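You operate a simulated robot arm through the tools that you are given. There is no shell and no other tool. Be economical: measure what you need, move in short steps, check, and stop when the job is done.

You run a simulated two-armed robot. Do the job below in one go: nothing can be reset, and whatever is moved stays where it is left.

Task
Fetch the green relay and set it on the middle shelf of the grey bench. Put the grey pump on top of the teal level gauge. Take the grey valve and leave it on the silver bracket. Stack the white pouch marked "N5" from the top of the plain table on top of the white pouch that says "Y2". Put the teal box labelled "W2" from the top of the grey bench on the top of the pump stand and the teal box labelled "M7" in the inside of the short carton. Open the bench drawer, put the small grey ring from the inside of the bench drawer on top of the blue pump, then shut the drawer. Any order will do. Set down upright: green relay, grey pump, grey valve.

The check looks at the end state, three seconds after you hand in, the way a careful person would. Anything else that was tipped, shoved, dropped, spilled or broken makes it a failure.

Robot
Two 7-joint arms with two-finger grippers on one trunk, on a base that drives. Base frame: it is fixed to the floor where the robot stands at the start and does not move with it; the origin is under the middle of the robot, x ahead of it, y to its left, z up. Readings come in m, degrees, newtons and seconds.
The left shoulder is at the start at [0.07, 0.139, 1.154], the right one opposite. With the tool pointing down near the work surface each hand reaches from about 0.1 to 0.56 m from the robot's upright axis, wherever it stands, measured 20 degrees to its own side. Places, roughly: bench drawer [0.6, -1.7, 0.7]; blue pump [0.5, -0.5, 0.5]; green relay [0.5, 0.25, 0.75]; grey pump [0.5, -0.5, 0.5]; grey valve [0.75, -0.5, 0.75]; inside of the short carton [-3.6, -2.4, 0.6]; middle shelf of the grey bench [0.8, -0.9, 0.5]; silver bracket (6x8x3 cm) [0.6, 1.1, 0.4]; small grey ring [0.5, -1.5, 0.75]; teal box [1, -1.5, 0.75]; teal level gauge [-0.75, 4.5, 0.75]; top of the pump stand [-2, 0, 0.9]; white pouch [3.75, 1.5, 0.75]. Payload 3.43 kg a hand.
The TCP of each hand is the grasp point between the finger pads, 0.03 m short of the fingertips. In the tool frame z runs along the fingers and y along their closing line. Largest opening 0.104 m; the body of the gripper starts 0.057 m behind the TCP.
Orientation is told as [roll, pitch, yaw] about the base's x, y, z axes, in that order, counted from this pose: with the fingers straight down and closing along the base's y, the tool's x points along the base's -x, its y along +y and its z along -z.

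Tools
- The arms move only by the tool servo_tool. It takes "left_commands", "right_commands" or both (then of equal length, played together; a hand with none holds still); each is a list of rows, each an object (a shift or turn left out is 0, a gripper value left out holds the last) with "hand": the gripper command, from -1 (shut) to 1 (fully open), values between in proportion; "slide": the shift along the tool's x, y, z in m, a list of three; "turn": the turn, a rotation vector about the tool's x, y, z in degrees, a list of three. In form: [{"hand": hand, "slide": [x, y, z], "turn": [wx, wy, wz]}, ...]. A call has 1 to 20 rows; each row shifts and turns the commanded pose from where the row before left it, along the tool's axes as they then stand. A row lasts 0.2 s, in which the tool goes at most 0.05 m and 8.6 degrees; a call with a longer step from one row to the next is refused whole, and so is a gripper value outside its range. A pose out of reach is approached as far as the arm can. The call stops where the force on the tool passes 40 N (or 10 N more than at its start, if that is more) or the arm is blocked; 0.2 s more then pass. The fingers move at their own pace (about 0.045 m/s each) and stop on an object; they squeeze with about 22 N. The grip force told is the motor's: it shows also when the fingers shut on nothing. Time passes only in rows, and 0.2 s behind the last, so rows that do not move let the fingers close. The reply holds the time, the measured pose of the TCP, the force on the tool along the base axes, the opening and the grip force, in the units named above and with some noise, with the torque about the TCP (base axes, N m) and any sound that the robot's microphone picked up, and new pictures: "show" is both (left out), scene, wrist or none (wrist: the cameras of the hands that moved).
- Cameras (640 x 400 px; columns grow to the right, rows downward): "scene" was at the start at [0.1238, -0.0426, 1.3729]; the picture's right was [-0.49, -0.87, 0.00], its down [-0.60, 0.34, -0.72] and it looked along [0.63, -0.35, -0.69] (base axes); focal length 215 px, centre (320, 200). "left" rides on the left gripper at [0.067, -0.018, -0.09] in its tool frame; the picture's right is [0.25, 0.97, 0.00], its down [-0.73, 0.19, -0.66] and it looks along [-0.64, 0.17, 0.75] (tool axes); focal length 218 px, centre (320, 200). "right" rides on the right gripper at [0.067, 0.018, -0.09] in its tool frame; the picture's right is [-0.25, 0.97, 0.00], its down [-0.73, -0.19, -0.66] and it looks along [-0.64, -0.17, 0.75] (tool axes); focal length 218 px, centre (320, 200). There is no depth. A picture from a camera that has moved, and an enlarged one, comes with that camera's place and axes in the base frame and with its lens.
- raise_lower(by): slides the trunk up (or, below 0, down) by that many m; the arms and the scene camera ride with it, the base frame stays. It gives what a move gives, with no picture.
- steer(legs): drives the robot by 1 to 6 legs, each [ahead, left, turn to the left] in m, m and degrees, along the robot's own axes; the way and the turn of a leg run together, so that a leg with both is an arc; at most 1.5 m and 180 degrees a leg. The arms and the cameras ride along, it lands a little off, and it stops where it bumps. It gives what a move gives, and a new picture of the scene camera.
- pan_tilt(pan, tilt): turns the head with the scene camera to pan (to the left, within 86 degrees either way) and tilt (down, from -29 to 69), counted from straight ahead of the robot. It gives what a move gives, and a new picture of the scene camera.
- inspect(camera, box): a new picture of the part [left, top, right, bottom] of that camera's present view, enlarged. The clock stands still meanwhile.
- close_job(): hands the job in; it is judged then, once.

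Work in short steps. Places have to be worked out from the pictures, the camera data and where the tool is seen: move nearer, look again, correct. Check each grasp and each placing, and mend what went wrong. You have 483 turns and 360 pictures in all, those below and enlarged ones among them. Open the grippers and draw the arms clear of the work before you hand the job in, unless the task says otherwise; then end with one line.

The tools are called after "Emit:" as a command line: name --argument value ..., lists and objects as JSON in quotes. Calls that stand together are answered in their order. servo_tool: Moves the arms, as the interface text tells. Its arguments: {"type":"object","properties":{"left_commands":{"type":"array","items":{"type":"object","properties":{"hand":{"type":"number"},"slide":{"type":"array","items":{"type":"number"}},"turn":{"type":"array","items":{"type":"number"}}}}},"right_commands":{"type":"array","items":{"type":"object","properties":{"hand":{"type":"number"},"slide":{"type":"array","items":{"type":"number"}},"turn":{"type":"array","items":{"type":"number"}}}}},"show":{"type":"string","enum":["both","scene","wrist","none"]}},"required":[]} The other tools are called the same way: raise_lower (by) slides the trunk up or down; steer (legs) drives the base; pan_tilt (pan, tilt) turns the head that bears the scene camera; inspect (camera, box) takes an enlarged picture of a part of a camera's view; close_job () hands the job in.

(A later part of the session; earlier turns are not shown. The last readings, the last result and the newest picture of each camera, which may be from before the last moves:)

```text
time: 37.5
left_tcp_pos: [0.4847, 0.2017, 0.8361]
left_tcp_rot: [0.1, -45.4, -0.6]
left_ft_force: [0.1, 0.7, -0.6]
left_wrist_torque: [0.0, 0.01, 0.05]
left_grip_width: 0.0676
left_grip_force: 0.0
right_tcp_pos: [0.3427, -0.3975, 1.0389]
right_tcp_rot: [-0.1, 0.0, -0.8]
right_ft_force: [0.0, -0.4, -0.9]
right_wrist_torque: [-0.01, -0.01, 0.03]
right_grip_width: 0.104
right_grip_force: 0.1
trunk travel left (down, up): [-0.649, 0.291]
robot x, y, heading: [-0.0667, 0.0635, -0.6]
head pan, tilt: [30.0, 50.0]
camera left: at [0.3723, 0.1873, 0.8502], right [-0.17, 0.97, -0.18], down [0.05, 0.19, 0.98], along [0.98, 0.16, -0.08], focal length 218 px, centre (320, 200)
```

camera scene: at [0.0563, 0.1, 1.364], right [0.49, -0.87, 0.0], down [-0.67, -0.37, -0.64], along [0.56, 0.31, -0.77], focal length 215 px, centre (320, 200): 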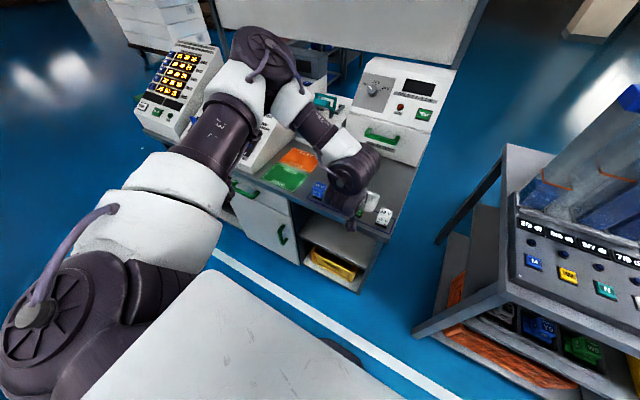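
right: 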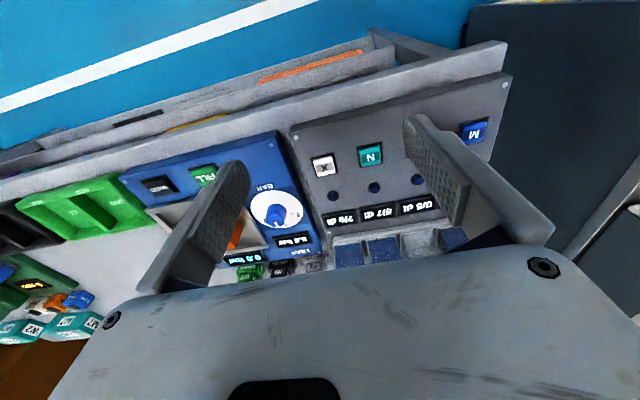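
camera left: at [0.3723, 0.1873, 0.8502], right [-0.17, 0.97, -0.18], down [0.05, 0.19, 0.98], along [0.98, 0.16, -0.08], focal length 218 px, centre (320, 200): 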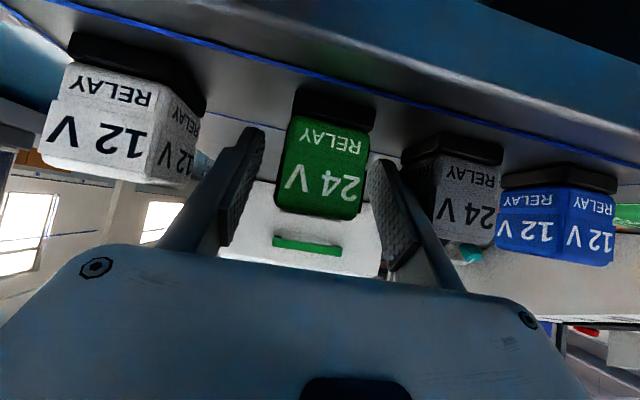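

Good straddle. Close.

Emit:
servo_tool --left_commands '[{"hand": -1}, {}, {}, {}, {}]' --show "none"

Emit:
servo_tool --left_commands '[{"slide": [-0.02, 0, -0.02]}, {"slide": [-0.03, 0, -0.03]}, {"slide": [-0.03, 0, -0.03]}]' --show "wrist"

```text
time: 38.7
left_tcp_pos: [0.4839, 0.2029, 0.8358]
left_tcp_rot: [0.1, -45.3, -0.7]
left_ft_force: [-0.7, -0.2, -1.1]
left_wrist_torque: [-0.01, -0.02, -0.01]
left_grip_width: 0.0353
left_grip_force: 22.2
right_tcp_pos: [0.3424, -0.3977, 1.04]
right_tcp_rot: [0.1, 0.0, -0.9]
right_ft_force: [-0.1, -0.9, -0.8]
right_wrist_torque: [0.01, -0.02, 0.0]
right_grip_width: 0.1039
right_grip_force: 0.0
trunk travel left (down, up): [-0.649, 0.291]
robot x, y, heading: [-0.0667, 0.0626, -1.0]
head pan, tilt: [30.0, 50.0]
```

```text
time: 39.5
left_tcp_pos: [0.4834, 0.2027, 0.9488]
left_tcp_rot: [0.1, -45.4, -0.6]
left_ft_force: [-0.2, 0.0, -0.6]
left_wrist_torque: [0.01, -0.03, 0.0]
left_grip_width: 0.0351
left_grip_force: 22.1
right_tcp_pos: [0.3414, -0.3973, 1.0397]
right_tcp_rot: [0.0, 0.0, -0.9]
right_ft_force: [0.0, 0.4, 0.3]
right_wrist_torque: [0.0, 0.02, 0.02]
right_grip_width: 0.1038
right_grip_force: 0.0
trunk travel left (down, up): [-0.649, 0.291]
robot x, y, heading: [-0.0624, 0.0652, -0.7]
head pan, tilt: [30.0, 50.0]
camera left: at [0.3707, 0.1868, 0.9625], right [-0.17, 0.97, -0.18], down [0.05, 0.19, 0.98], along [0.98, 0.16, -0.08], focal length 218 px, centre (320, 200)
```

left: 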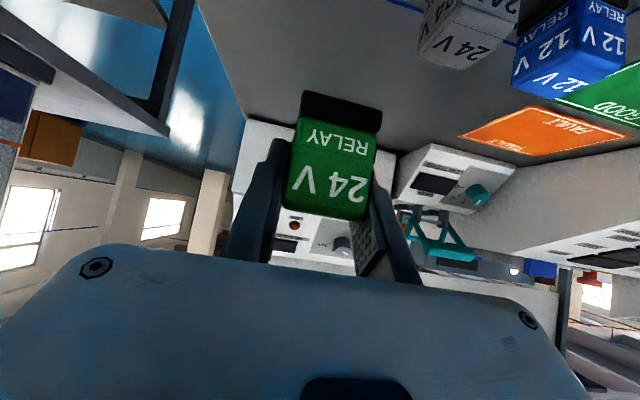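

Held tilted and level. I back away, slide right to the free shelf gap (y≈-1.35), draw the right hand in, and lower the trunk.

Emit:
servo_tool --right_commands '[{"slide": [0.05, 0, 0]}, {"slide": [0.05, 0, 0]}, {"slide": [0.03, 0, 0]}]' --show "none"

Emit:
steer --legs '[[-0.4, 0, 0.8], [0, -1.5, 0], [0, -0.05, 0]]'

Emit:
raise_lower --by -0.3

Emit:
pan_tilt --pan 0 --tilt 30

```text
time: 40.3
left_tcp_pos: [0.4831, 0.2004, 0.9475]
left_tcp_rot: [0.1, -45.5, -0.7]
left_ft_force: [-0.2, 0.3, -0.3]
left_wrist_torque: [-0.02, 0.0, 0.02]
left_grip_width: 0.035
left_grip_force: 21.7
right_tcp_pos: [0.2139, -0.3966, 1.0406]
right_tcp_rot: [0.0, 0.0, -0.8]
right_ft_force: [-1.0, 0.3, -0.4]
right_wrist_torque: [-0.01, 0.02, 0.02]
right_grip_width: 0.1038
right_grip_force: 0.0
trunk travel left (down, up): [-0.649, 0.291]
robot x, y, heading: [-0.0603, 0.0669, -0.8]
head pan, tilt: [30.0, 50.0]
```

```text
time: 50.4
left_tcp_pos: [0.0711, -1.352, 0.9466]
left_tcp_rot: [0.0, -45.3, 0.0]
left_ft_force: [0.3, 0.1, -0.3]
left_wrist_torque: [0.01, -0.02, -0.01]
left_grip_width: 0.0353
left_grip_force: 22.2
right_tcp_pos: [-0.1928, -1.9525, 1.0416]
right_tcp_rot: [-0.2, 0.0, -0.3]
right_ft_force: [0.8, -0.1, 1.7]
right_wrist_torque: [-0.03, 0.03, 0.0]
right_grip_width: 0.1041
right_grip_force: 0.1
trunk travel left (down, up): [-0.649, 0.291]
robot x, y, heading: [-0.4749, -1.4968, -0.4]
head pan, tilt: [30.0, 50.0]
camera scene: at [-0.3561, -1.4569, 1.3639], right [0.5, -0.87, 0.0], down [-0.67, -0.38, -0.64], along [0.56, 0.32, -0.77], focal length 215 px, centre (320, 200)
```

scene: 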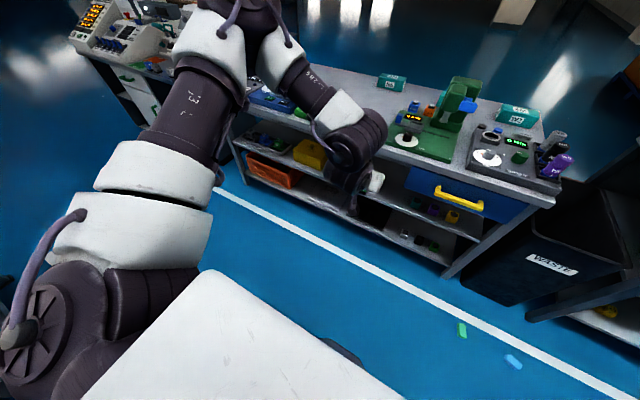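

```text
time: 53.4
left_tcp_pos: [0.0706, -1.3549, 0.6466]
left_tcp_rot: [0.1, -45.4, -0.1]
left_ft_force: [0.3, -0.5, -1.3]
left_wrist_torque: [0.0, -0.02, -0.01]
left_grip_width: 0.0353
left_grip_force: 22.6
right_tcp_pos: [-0.1941, -1.9556, 0.7407]
right_tcp_rot: [0.0, 0.0, -0.3]
right_ft_force: [0.2, 0.5, -0.5]
right_wrist_torque: [-0.01, -0.01, -0.01]
right_grip_width: 0.104
right_grip_force: 0.2
trunk travel left (down, up): [-0.349, 0.591]
robot x, y, heading: [-0.4778, -1.4993, -0.2]
head pan, tilt: [30.0, 50.0]
```

```text
time: 54.4
left_tcp_pos: [0.0704, -1.3566, 0.6475]
left_tcp_rot: [0.1, -45.4, -0.2]
left_ft_force: [0.3, -0.5, -0.9]
left_wrist_torque: [-0.02, -0.01, -0.04]
left_grip_width: 0.0352
left_grip_force: 21.4
right_tcp_pos: [-0.1937, -1.9561, 0.7405]
right_tcp_rot: [-0.1, -0.1, -0.3]
right_ft_force: [0.6, 0.2, 0.3]
right_wrist_torque: [0.0, -0.01, 0.01]
right_grip_width: 0.1041
right_grip_force: 0.1
trunk travel left (down, up): [-0.349, 0.591]
robot x, y, heading: [-0.4729, -1.4985, -0.7]
head pan, tilt: [0.0, 30.0]
camera scene: at [-0.3326, -1.4996, 1.0934], right [0.0, -1.0, 0.0], down [-0.5, 0.0, -0.87], along [0.87, 0.0, -0.5], focal length 215 px, centre (320, 200)
```

scene: 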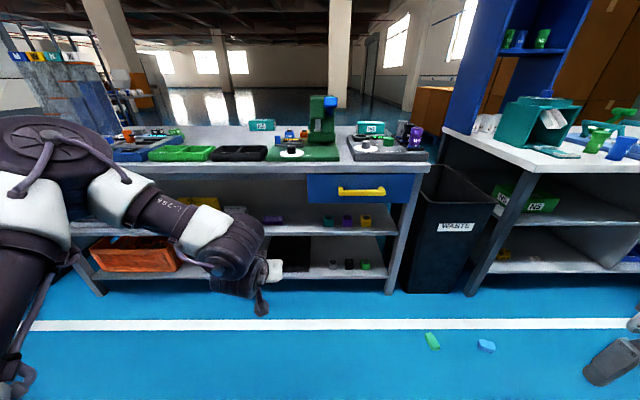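

I zoom on the bench to locate shelf heights and gaps.

Emit:
inspect --camera "scene" --box '[220, 90, 440, 300]'

```text
1.90 times, centred on (330, 195) of scene
camera zoom: at [-0.3326, -1.4996, 1.0934], right [0.0, -1.0, 0.0], down [-0.5, 0.0, -0.87], along [0.87, 0.0, -0.5], focal length 409 px, centre (301, 210)
```

zoom: 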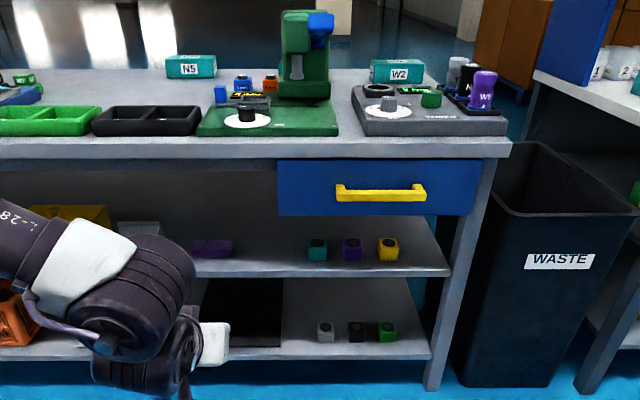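

Bench edge is at x≈0.46, top 0.80/underside 0.76, middle shelf ≈0.465; free gap at y≈-1.42. I lower a bit, shift, and drive nearer to look with the wrist camera.

Emit:
raise_lower --by -0.08

Emit:
steer --legs '[[0.2, -0.06, 0]]'

Emit:
servo_tool --left_commands '[{}]' --show "wrist"

```text
time: 55.5
left_tcp_pos: [0.0704, -1.3548, 0.5654]
left_tcp_rot: [0.1, -45.3, -0.3]
left_ft_force: [-0.2, -0.3, -1.7]
left_wrist_torque: [-0.01, -0.02, 0.01]
left_grip_width: 0.0353
left_grip_force: 22.3
right_tcp_pos: [-0.1934, -1.9566, 0.6592]
right_tcp_rot: [0.0, 0.0, -0.3]
right_ft_force: [0.0, 0.4, -0.2]
right_wrist_torque: [-0.01, 0.02, -0.03]
right_grip_width: 0.1039
right_grip_force: 0.1
trunk travel left (down, up): [-0.269, 0.671]
robot x, y, heading: [-0.4746, -1.4981, -0.4]
head pan, tilt: [0.0, 30.0]
```

```text
time: 57.2
left_tcp_pos: [0.2693, -1.4137, 0.5667]
left_tcp_rot: [0.1, -45.3, -0.1]
left_ft_force: [0.0, -0.4, -0.7]
left_wrist_torque: [0.03, 0.0, 0.02]
left_grip_width: 0.0354
left_grip_force: 22.5
right_tcp_pos: [0.0056, -2.0159, 0.6596]
right_tcp_rot: [0.0, 0.1, -0.1]
right_ft_force: [0.5, -0.3, 0.1]
right_wrist_torque: [-0.03, 0.01, 0.02]
right_grip_width: 0.104
right_grip_force: 0.1
trunk travel left (down, up): [-0.269, 0.671]
robot x, y, heading: [-0.2752, -1.5543, -0.1]
head pan, tilt: [0.0, 30.0]
camera scene: at [-0.1335, -1.5589, 1.0133], right [0.0, -1.0, 0.0], down [-0.5, 0.0, -0.87], along [0.87, 0.0, -0.5], focal length 215 px, centre (320, 200)
```

scene: 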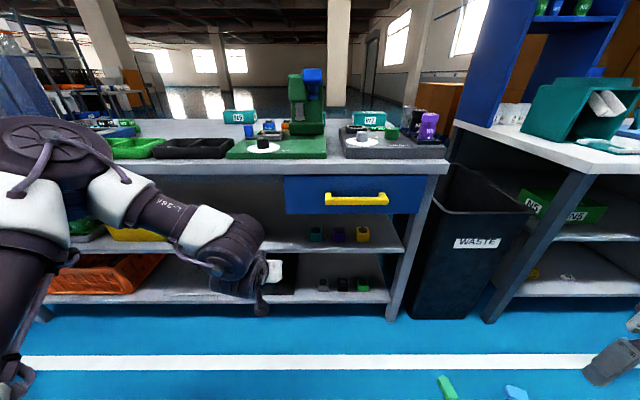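

```text
time: 57.6
left_tcp_pos: [0.2686, -1.4132, 0.5671]
left_tcp_rot: [0.2, -45.3, -0.1]
left_ft_force: [0.1, -0.1, -0.7]
left_wrist_torque: [0.0, -0.02, -0.02]
left_grip_width: 0.035
left_grip_force: 22.3
right_tcp_pos: [0.0063, -2.0151, 0.6599]
right_tcp_rot: [0.0, -0.1, -0.2]
right_ft_force: [0.3, 0.5, 0.2]
right_wrist_torque: [0.05, -0.03, 0.03]
right_grip_width: 0.1039
right_grip_force: 0.0
trunk travel left (down, up): [-0.269, 0.671]
robot x, y, heading: [-0.2781, -1.5533, 0.0]
head pan, tilt: [0.0, 30.0]
camera left: at [0.1568, -1.4298, 0.5818], right [-0.18, 0.97, -0.18], down [0.05, 0.19, 0.98], along [0.98, 0.17, -0.08], focal length 218 px, centre (320, 200)
```

left: 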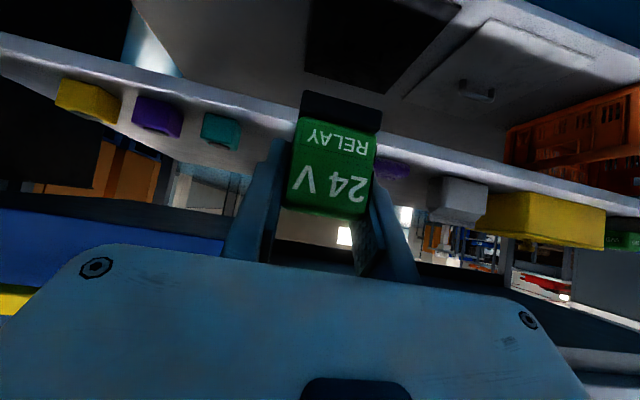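

Shelf top confirmed ≈0.465; the relay bottom clears it by 7 cm. I drive ahead 0.2 m and look again.

Emit:
steer --legs '[[0.2, -0.005, 0]]'

Emit:
servo_tool --left_commands '[{}]' --show "wrist"

```text
time: 59.3
left_tcp_pos: [0.4666, -1.4193, 0.5624]
left_tcp_rot: [0.6, -44.5, -0.7]
left_ft_force: [0.0, 0.2, -1.0]
left_wrist_torque: [0.01, 0.0, 0.02]
left_grip_width: 0.0354
left_grip_force: 21.4
right_tcp_pos: [0.2076, -2.0199, 0.6613]
right_tcp_rot: [-0.1, 0.0, -0.2]
right_ft_force: [0.7, 0.0, -0.7]
right_wrist_torque: [0.03, -0.01, 0.0]
right_grip_width: 0.1041
right_grip_force: 0.0
trunk travel left (down, up): [-0.269, 0.671]
robot x, y, heading: [-0.0749, -1.5636, -0.4]
head pan, tilt: [0.0, 30.0]
stopped in leg 1: the robot was blocked; the commanded pose is now the measured one
camera scene: at [0.0677, -1.5643, 1.0135], right [0.0, -1.0, 0.0], down [-0.5, 0.0, -0.87], along [0.87, 0.0, -0.5], focal length 215 px, centre (320, 200)
```

scene: 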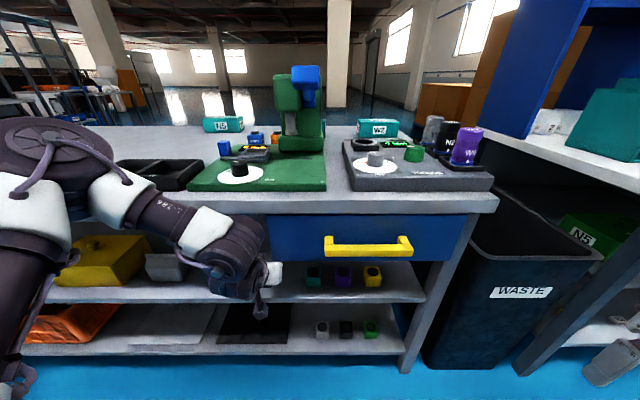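

```text
time: 59.7
left_tcp_pos: [0.4655, -1.4198, 0.5622]
left_tcp_rot: [0.6, -44.5, -0.8]
left_ft_force: [0.0, 0.4, -1.7]
left_wrist_torque: [-0.01, 0.02, -0.02]
left_grip_width: 0.0354
left_grip_force: 22.1
right_tcp_pos: [0.2083, -2.0216, 0.6609]
right_tcp_rot: [0.0, -0.1, -0.2]
right_ft_force: [-0.6, -0.1, 0.1]
right_wrist_torque: [0.0, -0.04, -0.01]
right_grip_width: 0.1039
right_grip_force: 0.1
trunk travel left (down, up): [-0.269, 0.671]
robot x, y, heading: [-0.072, -1.5592, -0.3]
head pan, tilt: [0.0, 30.0]
camera left: at [0.3544, -1.4351, 0.5792], right [-0.17, 0.97, -0.17], down [0.06, 0.18, 0.98], along [0.98, 0.16, -0.09], focal length 218 px, centre (320, 200)
```

left: 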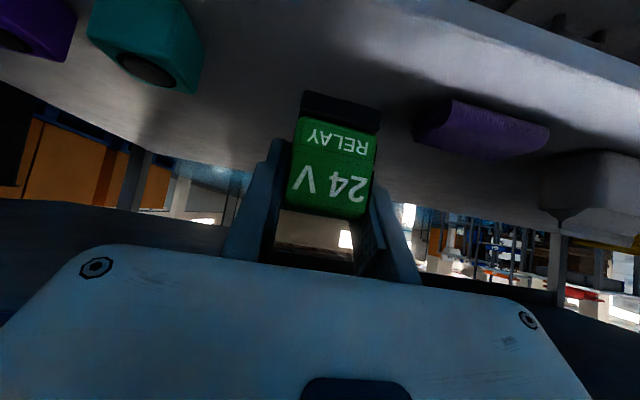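

Blocked at the end: the forearm likely touched the bench-top edge. I back off, lower the trunk 0.2 m while raising the hand the same, so the forearm comes in lower.

Emit:
steer --legs '[[-0.2, 0, 0]]'

Emit:
servo_tool --left_commands '[{"slide": [-0.03, 0, -0.03]}, {"slide": [-0.03, 0, -0.03]}, {"slide": [-0.03, 0, -0.03]}, {"slide": [-0.03, 0, -0.03]}, {"slide": [-0.03, 0, -0.03]}]' --show "none"

Emit:
raise_lower --by -0.2

Emit:
servo_tool --left_commands '[{}]' --show "both"

```text
time: 61.3
left_tcp_pos: [0.2649, -1.4192, 0.5646]
left_tcp_rot: [0.5, -44.6, -0.9]
left_ft_force: [-0.2, -0.4, -0.4]
left_wrist_torque: [0.0, 0.0, -0.02]
left_grip_width: 0.0354
left_grip_force: 21.8
right_tcp_pos: [0.0044, -2.0214, 0.6597]
right_tcp_rot: [0.1, 0.0, -0.2]
right_ft_force: [-0.1, -0.1, 0.7]
right_wrist_torque: [0.02, 0.0, -0.04]
right_grip_width: 0.1039
right_grip_force: 0.1
trunk travel left (down, up): [-0.269, 0.671]
robot x, y, heading: [-0.2776, -1.5601, -0.2]
head pan, tilt: [0.0, 30.0]
camera scene: at [-0.134, -1.5639, 1.0136], right [0.0, -1.0, 0.0], down [-0.5, 0.0, -0.87], along [0.87, 0.0, -0.5], focal length 215 px, centre (320, 200)
```

scene: 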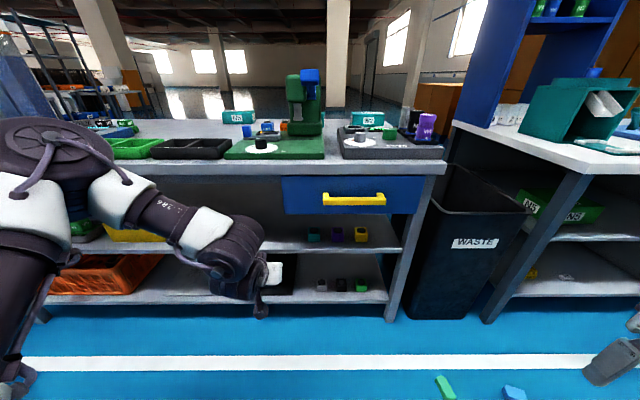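

```text
time: 62.5
left_tcp_pos: [0.259, -1.4253, 0.7736]
left_tcp_rot: [0.4, -44.5, -0.4]
left_ft_force: [0.6, -0.4, -1.1]
left_wrist_torque: [0.02, 0.03, -0.01]
left_grip_width: 0.0353
left_grip_force: 21.5
left hand out of reach, approached as far as the arm can: row 5
right_tcp_pos: [0.0055, -2.0202, 0.6595]
right_tcp_rot: [0.1, 0.0, -0.2]
right_ft_force: [0.0, 0.1, -0.6]
right_wrist_torque: [0.02, -0.04, 0.0]
right_grip_width: 0.1041
right_grip_force: 0.0
trunk travel left (down, up): [-0.269, 0.671]
robot x, y, heading: [-0.2777, -1.5583, -0.3]
head pan, tilt: [0.0, 30.0]
```

```text
time: 64.7
left_tcp_pos: [0.2602, -1.4261, 0.5745]
left_tcp_rot: [0.3, -44.7, -0.5]
left_ft_force: [0.1, -0.1, -0.4]
left_wrist_torque: [0.0, 0.02, 0.0]
left_grip_width: 0.0352
left_grip_force: 22.3
right_tcp_pos: [0.0064, -2.0209, 0.4601]
right_tcp_rot: [0.0, 0.0, -0.2]
right_ft_force: [0.5, 0.1, -0.1]
right_wrist_torque: [0.01, 0.01, -0.01]
right_grip_width: 0.104
right_grip_force: 0.0
trunk travel left (down, up): [-0.069, 0.871]
robot x, y, heading: [-0.2771, -1.5607, -0.2]
head pan, tilt: [0.0, 30.0]
```

```text
time: 65.1
left_tcp_pos: [0.2598, -1.4256, 0.5743]
left_tcp_rot: [0.4, -44.6, -0.5]
left_ft_force: [-0.2, -0.3, -1.4]
left_wrist_torque: [0.0, 0.01, -0.01]
left_grip_width: 0.0354
left_grip_force: 22.5
right_tcp_pos: [0.0064, -2.0198, 0.46]
right_tcp_rot: [0.0, 0.0, -0.1]
right_ft_force: [0.1, 0.1, -0.5]
right_wrist_torque: [-0.01, 0.01, 0.02]
right_grip_width: 0.1041
right_grip_force: 0.1
trunk travel left (down, up): [-0.069, 0.871]
robot x, y, heading: [-0.2753, -1.5607, -0.2]
head pan, tilt: [0.0, 30.0]
camera scene: at [-0.1334, -1.5639, 0.8135], right [0.0, -1.0, 0.0], down [-0.5, 0.0, -0.87], along [0.87, 0.0, -0.5], focal length 215 px, centre (320, 200)
camera left: at [0.1487, -1.4421, 0.5899], right [-0.18, 0.97, -0.17], down [0.06, 0.19, 0.98], along [0.98, 0.16, -0.09], focal length 218 px, centre (320, 200)
```

scene: 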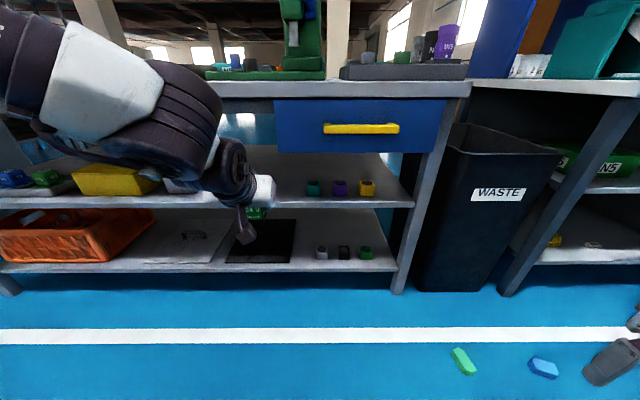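
left: 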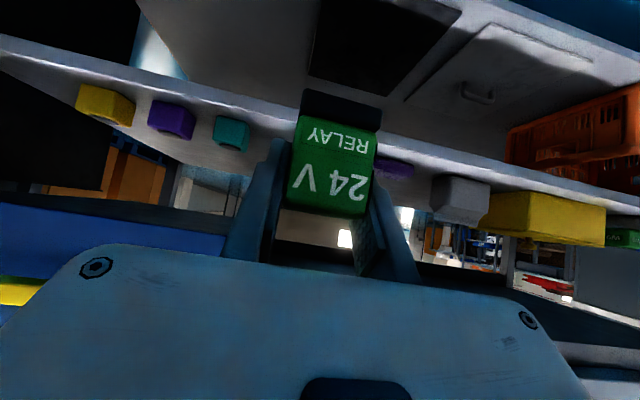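

The forearm now comes in lower. I drive ahead 0.2 m and watch for blocking.

Emit:
steer --legs '[[0.19, 0, 0]]'

Emit:
servo_tool --left_commands '[{"slide": [-0.015, 0, 0.015]}, {"slide": [-0.01, 0, 0.01]}]' --show "wrist"

```text
time: 66.7
left_tcp_pos: [0.4521, -1.4246, 0.5737]
left_tcp_rot: [0.5, -44.6, -0.2]
left_ft_force: [0.4, -0.3, -0.8]
left_wrist_torque: [0.01, 0.01, -0.02]
left_grip_width: 0.0353
left_grip_force: 21.6
right_tcp_pos: [0.199, -2.0208, 0.4589]
right_tcp_rot: [0.0, 0.1, -0.1]
right_ft_force: [0.3, 0.2, 0.2]
right_wrist_torque: [0.01, 0.0, 0.0]
right_grip_width: 0.1041
right_grip_force: 0.0
trunk travel left (down, up): [-0.069, 0.871]
robot x, y, heading: [-0.0836, -1.5625, -0.1]
head pan, tilt: [0.0, 30.0]
camera scene: at [0.0581, -1.564, 0.8134], right [0.0, -1.0, 0.0], down [-0.5, 0.0, -0.87], along [0.87, 0.0, -0.5], focal length 215 px, centre (320, 200)
```

scene: 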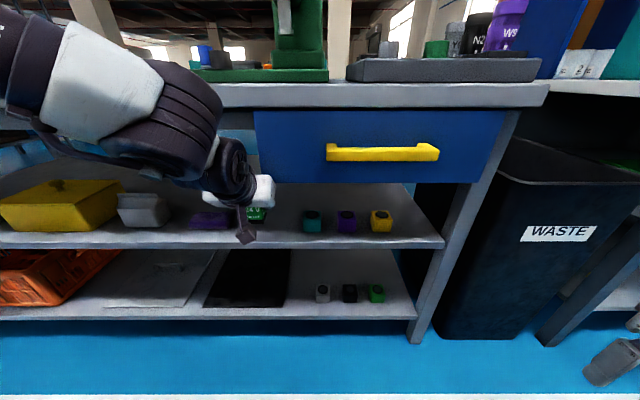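

```text
time: 67.1
left_tcp_pos: [0.4596, -1.429, 0.5718]
left_tcp_rot: [0.9, -44.5, -0.3]
left_ft_force: [-18.4, 5.4, 8.4]
left_wrist_torque: [-0.8, -0.86, -1.19]
left_grip_width: 0.0353
left_grip_force: 22.1
left hand out of reach, approached as far as the arm can: row 1, 2
right_tcp_pos: [0.1984, -2.0198, 0.4593]
right_tcp_rot: [-0.1, -0.3, 0.0]
right_ft_force: [-0.4, 0.4, 0.5]
right_wrist_torque: [-0.04, -0.01, -0.01]
right_grip_width: 0.1038
right_grip_force: 0.1
trunk travel left (down, up): [-0.069, 0.871]
robot x, y, heading: [-0.0889, -1.563, -0.2]
head pan, tilt: [0.0, 30.0]
stopped in row 2 (left hand): the force on the tool passed its limit at 50 N (the readings are from after the stop); the commanded pose is now the measured one
camera left: at [0.3473, -1.4455, 0.5882], right [-0.19, 0.97, -0.17], down [0.06, 0.18, 0.98], along [0.98, 0.17, -0.09], focal length 218 px, centre (320, 200)
```

left: 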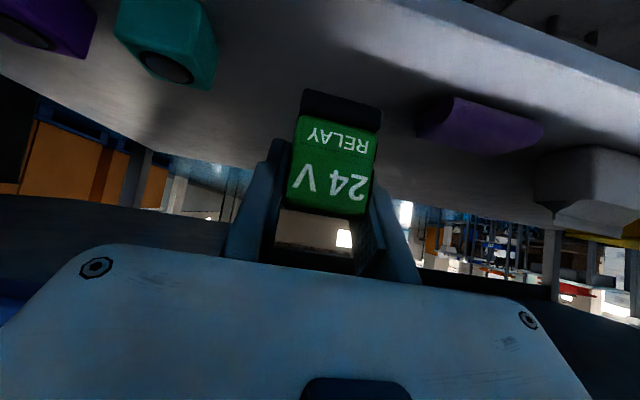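

The hand met the drawer front (drawer's left edge y≈-1.44). I back off, shift left 5.5 cm to y≈-1.372, and re-enter.

Emit:
steer --legs '[[-0.12, 0, 0], [0, 0.056, 0], [0.1, 0, 0]]'

Emit:
servo_tool --left_commands '[{"slide": [-0.012, 0, 0.012]}]' --show "wrist"

```text
time: 69.6
left_tcp_pos: [0.4426, -1.3708, 0.5703]
left_tcp_rot: [1.0, -44.3, -0.2]
left_ft_force: [-0.4, -0.2, 0.3]
left_wrist_torque: [0.0, -0.02, -0.01]
left_grip_width: 0.0355
left_grip_force: 21.7
right_tcp_pos: [0.1798, -1.9643, 0.4606]
right_tcp_rot: [0.0, 0.0, 0.0]
right_ft_force: [0.9, -0.1, 0.3]
right_wrist_torque: [0.03, -0.02, -0.03]
right_grip_width: 0.1041
right_grip_force: 0.0
trunk travel left (down, up): [-0.069, 0.871]
robot x, y, heading: [-0.1068, -1.5041, 0.3]
head pan, tilt: [0.0, 30.0]
camera scene: at [0.0392, -1.5073, 0.8134], right [0.0, -1.0, 0.0], down [-0.5, 0.0, -0.87], along [0.87, 0.0, -0.5], focal length 215 px, centre (320, 200)
```

scene: 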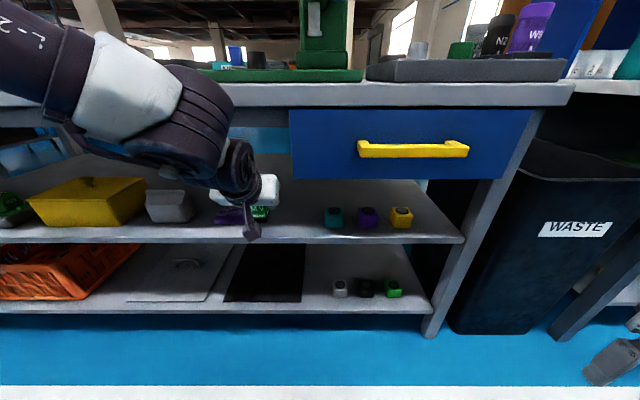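

```text
time: 70.0
left_tcp_pos: [0.453, -1.3785, 0.567]
left_tcp_rot: [0.8, -44.5, 0.2]
left_ft_force: [0.1, -0.3, -0.5]
left_wrist_torque: [-0.03, 0.01, -0.03]
left_grip_width: 0.0352
left_grip_force: 21.7
left hand out of reach, approached as far as the arm can: row 1
right_tcp_pos: [0.1809, -1.9628, 0.4596]
right_tcp_rot: [0.0, 0.0, 0.1]
right_ft_force: [-0.4, 0.3, 0.4]
right_wrist_torque: [0.02, 0.02, 0.01]
right_grip_width: 0.1042
right_grip_force: 0.0
trunk travel left (down, up): [-0.069, 0.871]
robot x, y, heading: [-0.1078, -1.5063, -0.0]
head pan, tilt: [0.0, 30.0]
camera left: at [0.3416, -1.3957, 0.5831], right [-0.19, 0.97, -0.17], down [0.06, 0.18, 0.98], along [0.98, 0.18, -0.09], focal length 218 px, centre (320, 200)
```

left: 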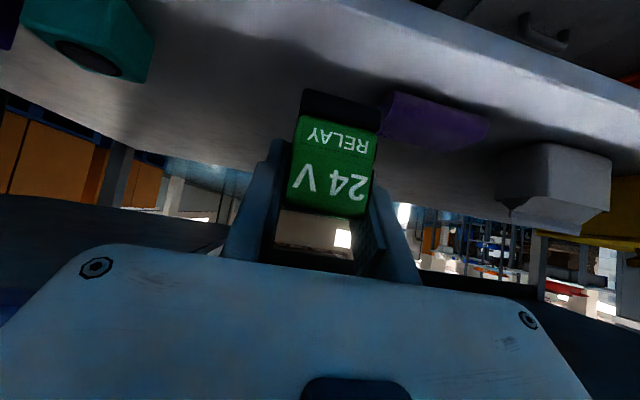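

The gap to the purple part is fine. I drive ahead 5 cm (TCP x≈0.50) and then lower the relay.

Emit:
steer --legs '[[0.05, 0.005, 0]]'

Emit:
servo_tool --left_commands '[{"slide": [0.018, 0, 0.018]}, {"slide": [0.015, 0, 0.015]}]' --show "wrist"

```text
time: 70.9
left_tcp_pos: [0.5034, -1.3736, 0.5659]
left_tcp_rot: [0.7, -44.4, 0.2]
left_ft_force: [0.2, 0.0, -0.1]
left_wrist_torque: [0.01, -0.03, 0.01]
left_grip_width: 0.0354
left_grip_force: 22.1
right_tcp_pos: [0.2319, -1.9583, 0.4588]
right_tcp_rot: [0.0, 0.0, 0.2]
right_ft_force: [-0.4, 0.4, 0.4]
right_wrist_torque: [0.02, -0.02, 0.01]
right_grip_width: 0.1041
right_grip_force: 0.1
trunk travel left (down, up): [-0.069, 0.871]
robot x, y, heading: [-0.0531, -1.5026, -0.1]
head pan, tilt: [0.0, 30.0]
camera scene: at [0.0897, -1.5022, 0.8134], right [0.0, -1.0, 0.0], down [-0.5, 0.0, -0.87], along [0.87, 0.0, -0.5], focal length 215 px, centre (320, 200)
```

scene: 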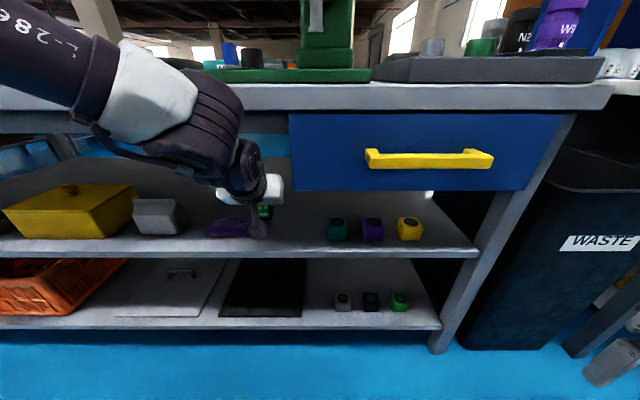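

```text
time: 71.5
left_tcp_pos: [0.5044, -1.3718, 0.5197]
left_tcp_rot: [0.8, -44.4, 0.1]
left_ft_force: [-0.3, -0.4, -1.6]
left_wrist_torque: [-0.03, 0.01, 0.01]
left_grip_width: 0.0353
left_grip_force: 22.5
right_tcp_pos: [0.2325, -1.959, 0.4597]
right_tcp_rot: [-0.1, -0.1, 0.2]
right_ft_force: [0.0, -0.7, 1.1]
right_wrist_torque: [-0.02, 0.04, 0.01]
right_grip_width: 0.1041
right_grip_force: 0.1
trunk travel left (down, up): [-0.069, 0.871]
robot x, y, heading: [-0.0512, -1.4987, 0.1]
head pan, tilt: [0.0, 30.0]
camera left: at [0.3922, -1.3907, 0.5352], right [-0.19, 0.97, -0.17], down [0.06, 0.18, 0.98], along [0.98, 0.18, -0.09], focal length 218 px, centre (320, 200)
```

left: 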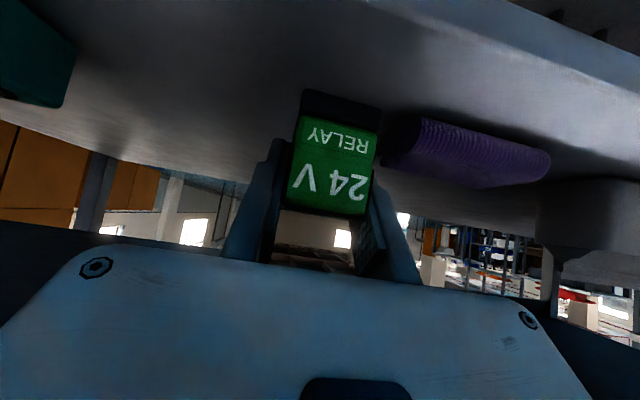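

I shift 4 mm away from the purple part and descend gently to contact.

Emit:
servo_tool --left_commands '[{"slide": [0, -0.004, 0]}, {"slide": [0.006, 0, 0.006]}, {"slide": [0.003, 0, 0.003]}, {"slide": [0.002, 0, 0.002]}]' --show "none"

Emit:
servo_tool --left_commands '[{"slide": [0.0015, 0, 0.0015]}, {"slide": [0.0015, 0, 0.0015]}, {"slide": [0.001, 0, 0.001]}]' --show "wrist"

```text
time: 72.5
left_tcp_pos: [0.5034, -1.3764, 0.5033]
left_tcp_rot: [0.8, -44.2, 0.0]
left_ft_force: [0.0, 0.2, -0.6]
left_wrist_torque: [0.02, 0.04, 0.0]
left_grip_width: 0.0355
left_grip_force: 21.6
right_tcp_pos: [0.2318, -1.9573, 0.4598]
right_tcp_rot: [0.0, 0.0, 0.1]
right_ft_force: [-0.1, -0.4, 0.0]
right_wrist_torque: [-0.01, 0.0, -0.02]
right_grip_width: 0.1041
right_grip_force: 0.0
trunk travel left (down, up): [-0.069, 0.871]
robot x, y, heading: [-0.0519, -1.5019, 0.2]
head pan, tilt: [0.0, 30.0]
```

```text
time: 73.3
left_tcp_pos: [0.5027, -1.3757, 0.4988]
left_tcp_rot: [0.8, -44.4, 0.1]
left_ft_force: [0.9, -1.0, -0.3]
left_wrist_torque: [0.0, 0.01, -0.01]
left_grip_width: 0.0355
left_grip_force: 21.3
right_tcp_pos: [0.2331, -1.9585, 0.4602]
right_tcp_rot: [-0.1, 0.0, 0.1]
right_ft_force: [0.4, -0.1, 0.4]
right_wrist_torque: [0.0, 0.0, 0.0]
right_grip_width: 0.1042
right_grip_force: 0.0
trunk travel left (down, up): [-0.069, 0.871]
robot x, y, heading: [-0.0555, -1.5, -0.0]
head pan, tilt: [0.0, 30.0]
camera left: at [0.3918, -1.3937, 0.515], right [-0.19, 0.97, -0.17], down [0.06, 0.18, 0.98], along [0.98, 0.18, -0.09], focal length 218 px, centre (320, 200)
```

left: 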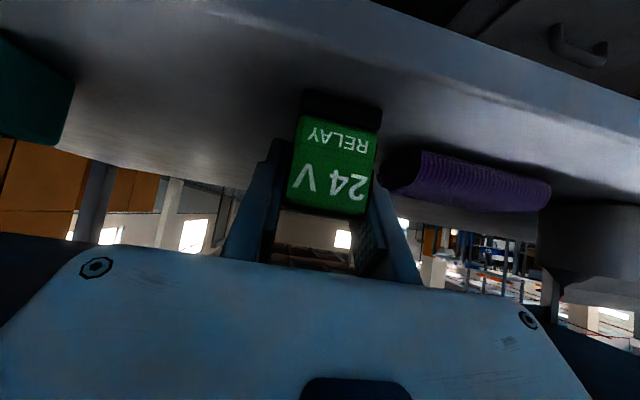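

No contact yet; continue in small steps.

Emit:
servo_tool --left_commands '[{"slide": [0.001, 0, 0.001]}, {"slide": [0.001, 0, 0.001]}]' --show "none"

Emit:
servo_tool --left_commands '[{"slide": [0.001, 0, 0.001]}, {"slide": [0.001, 0, 0.001]}]' --show "wrist"

```text
time: 73.9
left_tcp_pos: [0.503, -1.3759, 0.496]
left_tcp_rot: [0.9, -44.6, 0.0]
left_ft_force: [1.7, 1.0, 4.8]
left_wrist_torque: [-0.03, -0.1, 0.03]
left_grip_width: 0.0353
left_grip_force: 21.7
right_tcp_pos: [0.2316, -1.9588, 0.4612]
right_tcp_rot: [0.0, 0.0, 0.1]
right_ft_force: [-0.7, -0.1, -0.1]
right_wrist_torque: [0.02, 0.0, 0.03]
right_grip_width: 0.1039
right_grip_force: 0.0
trunk travel left (down, up): [-0.069, 0.871]
robot x, y, heading: [-0.0546, -1.5017, -0.0]
head pan, tilt: [0.0, 30.0]
```

```text
time: 74.5
left_tcp_pos: [0.5034, -1.3756, 0.4952]
left_tcp_rot: [0.8, -44.6, 0.2]
left_ft_force: [2.4, 1.7, 15.9]
left_wrist_torque: [-0.15, -0.17, -0.02]
left_grip_width: 0.0354
left_grip_force: 21.5
right_tcp_pos: [0.2309, -1.9585, 0.4603]
right_tcp_rot: [0.1, -0.1, 0.1]
right_ft_force: [-0.5, 0.2, 0.4]
right_wrist_torque: [0.0, -0.01, -0.01]
right_grip_width: 0.104
right_grip_force: 0.1
trunk travel left (down, up): [-0.069, 0.871]
robot x, y, heading: [-0.0529, -1.5022, 0.3]
head pan, tilt: [0.0, 30.0]
camera left: at [0.3913, -1.394, 0.511], right [-0.19, 0.97, -0.17], down [0.05, 0.18, 0.98], along [0.98, 0.18, -0.09], focal length 218 px, centre (320, 200)
```

left: 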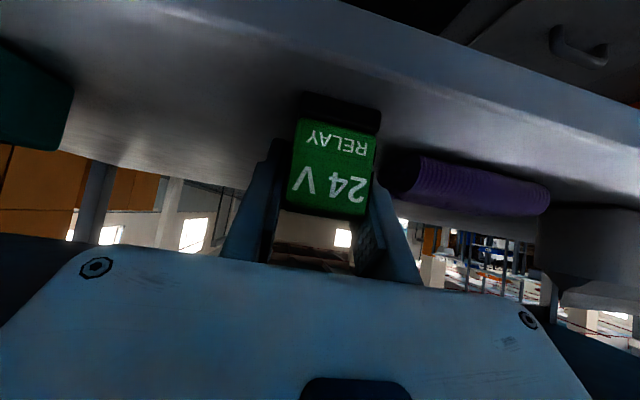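

Contact at 0.496. I relieve it slightly and open gently.

Emit:
servo_tool --left_commands '[{"slide": [-0.0008, 0, -0.0008]}, {"hand": 0.1}, {}, {}, {}]' --show "wrist"

```text
time: 75.7
left_tcp_pos: [0.5022, -1.3761, 0.4934]
left_tcp_rot: [0.8, -44.4, 0.1]
left_ft_force: [0.6, 0.3, -0.6]
left_wrist_torque: [-0.03, 0.0, 0.0]
left_grip_width: 0.0572
left_grip_force: 0.0
right_tcp_pos: [0.2321, -1.9582, 0.4588]
right_tcp_rot: [0.0, 0.1, 0.1]
right_ft_force: [-0.3, 0.1, -0.2]
right_wrist_torque: [0.01, 0.0, 0.01]
right_grip_width: 0.1037
right_grip_force: 0.1
trunk travel left (down, up): [-0.069, 0.871]
robot x, y, heading: [-0.0545, -1.4994, -0.2]
head pan, tilt: [0.0, 30.0]
camera left: at [0.3914, -1.3941, 0.5105], right [-0.19, 0.97, -0.17], down [0.06, 0.18, 0.98], along [0.98, 0.18, -0.09], focal length 218 px, centre (320, 200)
```

left: 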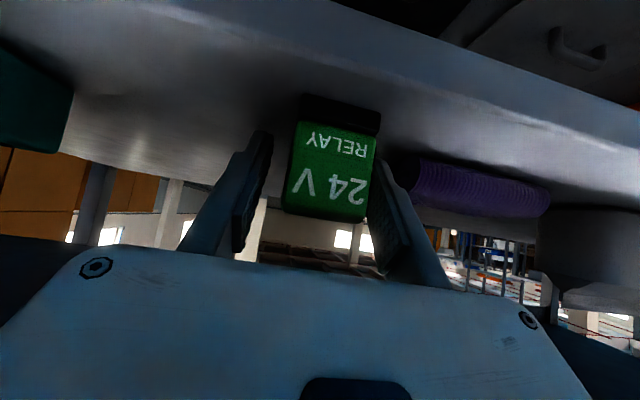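

Relay stands on the shelf. I retract along the tool axis and drive back.

Emit:
servo_tool --left_commands '[{"slide": [0, 0, -0.03]}, {"slide": [0, 0, -0.03]}]' --show "none"

Emit:
steer --legs '[[-0.25, 0, 0]]'

```text
time: 76.3
left_tcp_pos: [0.4591, -1.3784, 0.5376]
left_tcp_rot: [0.8, -44.5, 0.0]
left_ft_force: [-0.6, 0.8, 0.1]
left_wrist_torque: [0.01, 0.0, 0.03]
left_grip_width: 0.0574
left_grip_force: 0.1
right_tcp_pos: [0.2313, -1.9585, 0.4594]
right_tcp_rot: [0.0, 0.0, 0.0]
right_ft_force: [0.1, 0.3, -0.1]
right_wrist_torque: [-0.05, -0.02, 0.02]
right_grip_width: 0.104
right_grip_force: 0.0
trunk travel left (down, up): [-0.069, 0.871]
robot x, y, heading: [-0.0554, -1.4999, 0.1]
head pan, tilt: [0.0, 30.0]
```

```text
time: 78.2
left_tcp_pos: [0.2052, -1.3774, 0.5386]
left_tcp_rot: [0.8, -44.5, 0.3]
left_ft_force: [0.2, -0.5, 0.4]
left_wrist_torque: [0.0, 0.03, -0.01]
left_grip_width: 0.057
left_grip_force: 0.0
right_tcp_pos: [-0.0208, -1.9585, 0.4601]
right_tcp_rot: [0.0, -0.1, 0.2]
right_ft_force: [0.3, 0.4, 0.3]
right_wrist_torque: [-0.03, 0.03, -0.01]
right_grip_width: 0.104
right_grip_force: 0.1
trunk travel left (down, up): [-0.069, 0.871]
robot x, y, heading: [-0.3053, -1.5054, 0.0]
head pan, tilt: [0.0, 30.0]
camera scene: at [-0.1648, -1.5026, 0.8135], right [0.0, -1.0, 0.0], down [-0.5, 0.0, -0.87], along [0.87, 0.0, -0.5], focal length 215 px, centre (320, 200)
```

scene: 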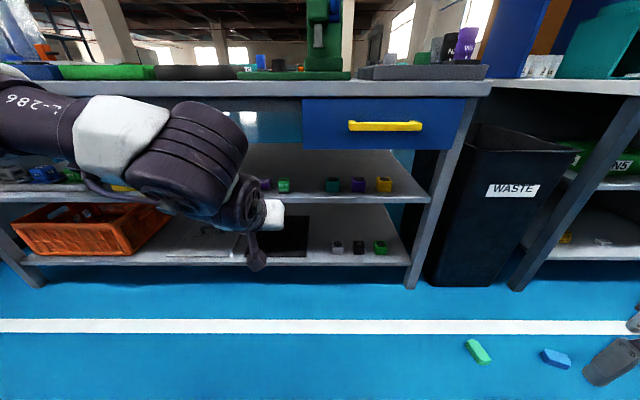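

Relay done. Next: view the tray on the left of the middle shelf.

Emit:
raise_lower --by 0.25

Emit:
steer --legs '[[-0.05, 0.8, 0]]'

Emit:
pan_tilt --pan 0 --tilt 40

```text
time: 80.8
left_tcp_pos: [0.2059, -1.3775, 0.7873]
left_tcp_rot: [0.8, -44.3, 0.2]
left_ft_force: [0.2, -0.7, 0.2]
left_wrist_torque: [0.0, 0.0, 0.01]
left_grip_width: 0.0572
left_grip_force: 0.1
right_tcp_pos: [-0.0208, -1.9587, 0.7099]
right_tcp_rot: [0.1, 0.0, 0.1]
right_ft_force: [-0.3, 0.1, -0.3]
right_wrist_torque: [-0.04, 0.04, 0.01]
right_grip_width: 0.1041
right_grip_force: 0.0
trunk travel left (down, up): [-0.319, 0.621]
robot x, y, heading: [-0.3084, -1.4988, 0.3]
head pan, tilt: [0.0, 30.0]
```

```text
time: 85.0
left_tcp_pos: [0.1524, -0.5893, 0.7864]
left_tcp_rot: [0.7, -44.5, 0.3]
left_ft_force: [0.2, -0.7, -0.5]
left_wrist_torque: [0.01, 0.0, 0.04]
left_grip_width: 0.057
left_grip_force: 0.1
right_tcp_pos: [-0.0738, -1.1701, 0.7103]
right_tcp_rot: [0.0, 0.0, 0.3]
right_ft_force: [0.0, 1.0, -0.2]
right_wrist_torque: [0.0, -0.01, 0.02]
right_grip_width: 0.1039
right_grip_force: 0.1
trunk travel left (down, up): [-0.319, 0.621]
robot x, y, heading: [-0.3587, -0.7135, 0.2]
head pan, tilt: [0.0, 30.0]
camera scene: at [-0.2188, -0.7151, 1.0635], right [0.01, -1.0, 0.0], down [-0.5, 0.0, -0.87], along [0.87, 0.01, -0.5], focal length 215 px, centre (320, 200)
```

scene: 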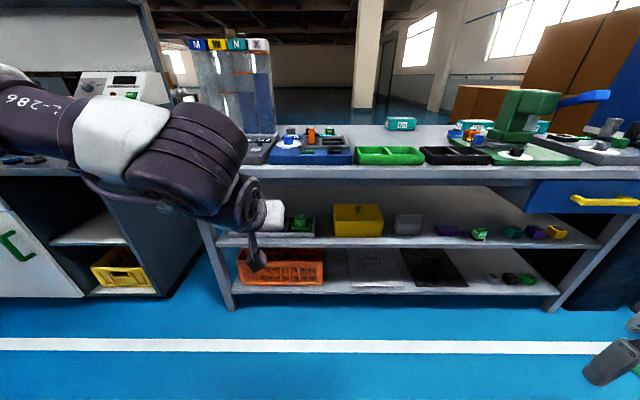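

```text
time: 85.7
left_tcp_pos: [0.1502, -0.588, 0.7874]
left_tcp_rot: [0.8, -44.4, 0.4]
left_ft_force: [0.0, 0.9, -0.1]
left_wrist_torque: [0.02, 0.0, 0.02]
left_grip_width: 0.0572
left_grip_force: 0.1
right_tcp_pos: [-0.0748, -1.1708, 0.7092]
right_tcp_rot: [0.2, 0.0, 0.3]
right_ft_force: [-0.4, -0.1, -0.8]
right_wrist_torque: [0.0, -0.01, 0.01]
right_grip_width: 0.1039
right_grip_force: 0.0
trunk travel left (down, up): [-0.319, 0.621]
robot x, y, heading: [-0.3618, -0.714, 0.3]
head pan, tilt: [0.0, 40.0]
camera scene: at [-0.2242, -0.7155, 1.0482], right [0.01, -1.0, 0.0], down [-0.64, 0.0, -0.77], along [0.77, 0.0, -0.64], focal length 215 px, centre (320, 200)
```

scene: 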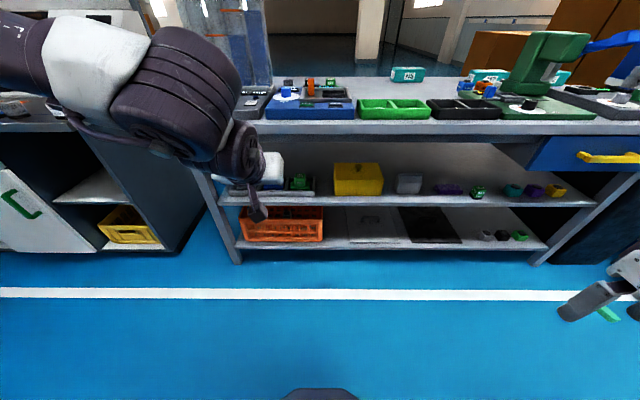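

The arm hides the tray; I use the left wrist camera.

Emit:
servo_tool --left_commands '[{"slide": [0.03, 0.03, 0.03]}, {"slide": [0.03, 0.03, 0.03]}]' --show "wrist"

```text
refused: row 1 steps farther than a row can; nothing moved
```

Emit:
servo_tool --left_commands '[{"slide": [0.025, 0.02, 0.025]}, {"slide": [0.025, 0.02, 0.025]}, {"slide": [0.025, 0.02, 0.025]}]' --show "wrist"

```text
time: 86.5
left_tcp_pos: [0.1505, -0.5261, 0.681]
left_tcp_rot: [0.8, -44.5, 0.4]
left_ft_force: [0.0, 0.0, 0.5]
left_wrist_torque: [-0.02, 0.0, -0.04]
left_grip_width: 0.0572
left_grip_force: 0.0
right_tcp_pos: [-0.0736, -1.1707, 0.7106]
right_tcp_rot: [-0.1, -0.1, 0.3]
right_ft_force: [0.1, 1.3, 0.2]
right_wrist_torque: [-0.01, 0.04, 0.01]
right_grip_width: 0.1038
right_grip_force: 0.2
trunk travel left (down, up): [-0.319, 0.621]
robot x, y, heading: [-0.3597, -0.716, 0.6]
head pan, tilt: [0.0, 40.0]
camera left: at [0.0388, -0.5449, 0.6984], right [-0.2, 0.97, -0.17], down [0.06, 0.18, 0.98], along [0.98, 0.18, -0.09], focal length 218 px, centre (320, 200)
```

left: 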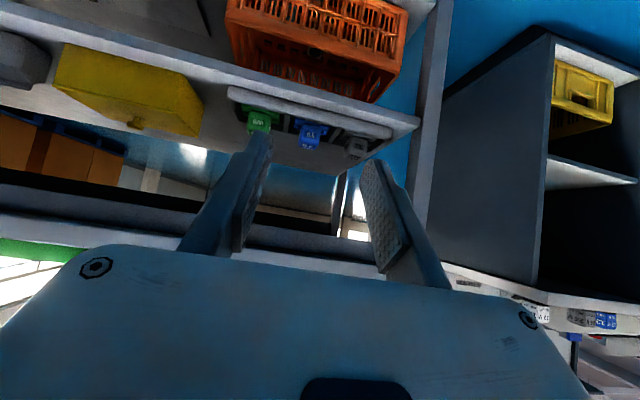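

I see green, blue and grey pumps in a tray. Zoom.

Emit:
inspect --camera "left" --box '[220, 75, 440, 195]'

```text
2.91 times, centred on (330, 135) of left
camera zoom: at [0.0388, -0.5449, 0.6984], right [-0.2, 0.97, -0.17], down [0.06, 0.18, 0.98], along [0.98, 0.18, -0.09], focal length 635 px, centre (291, 389)
```

zoom: 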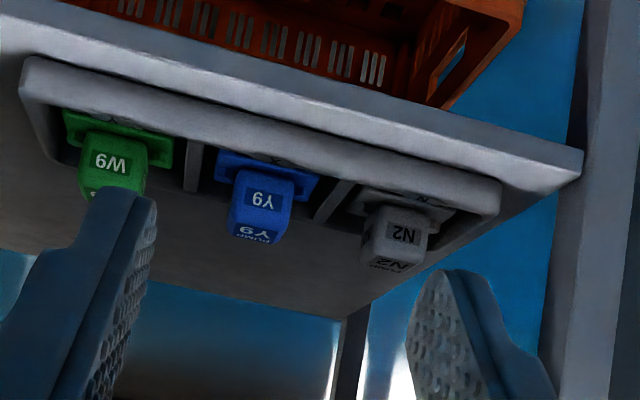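

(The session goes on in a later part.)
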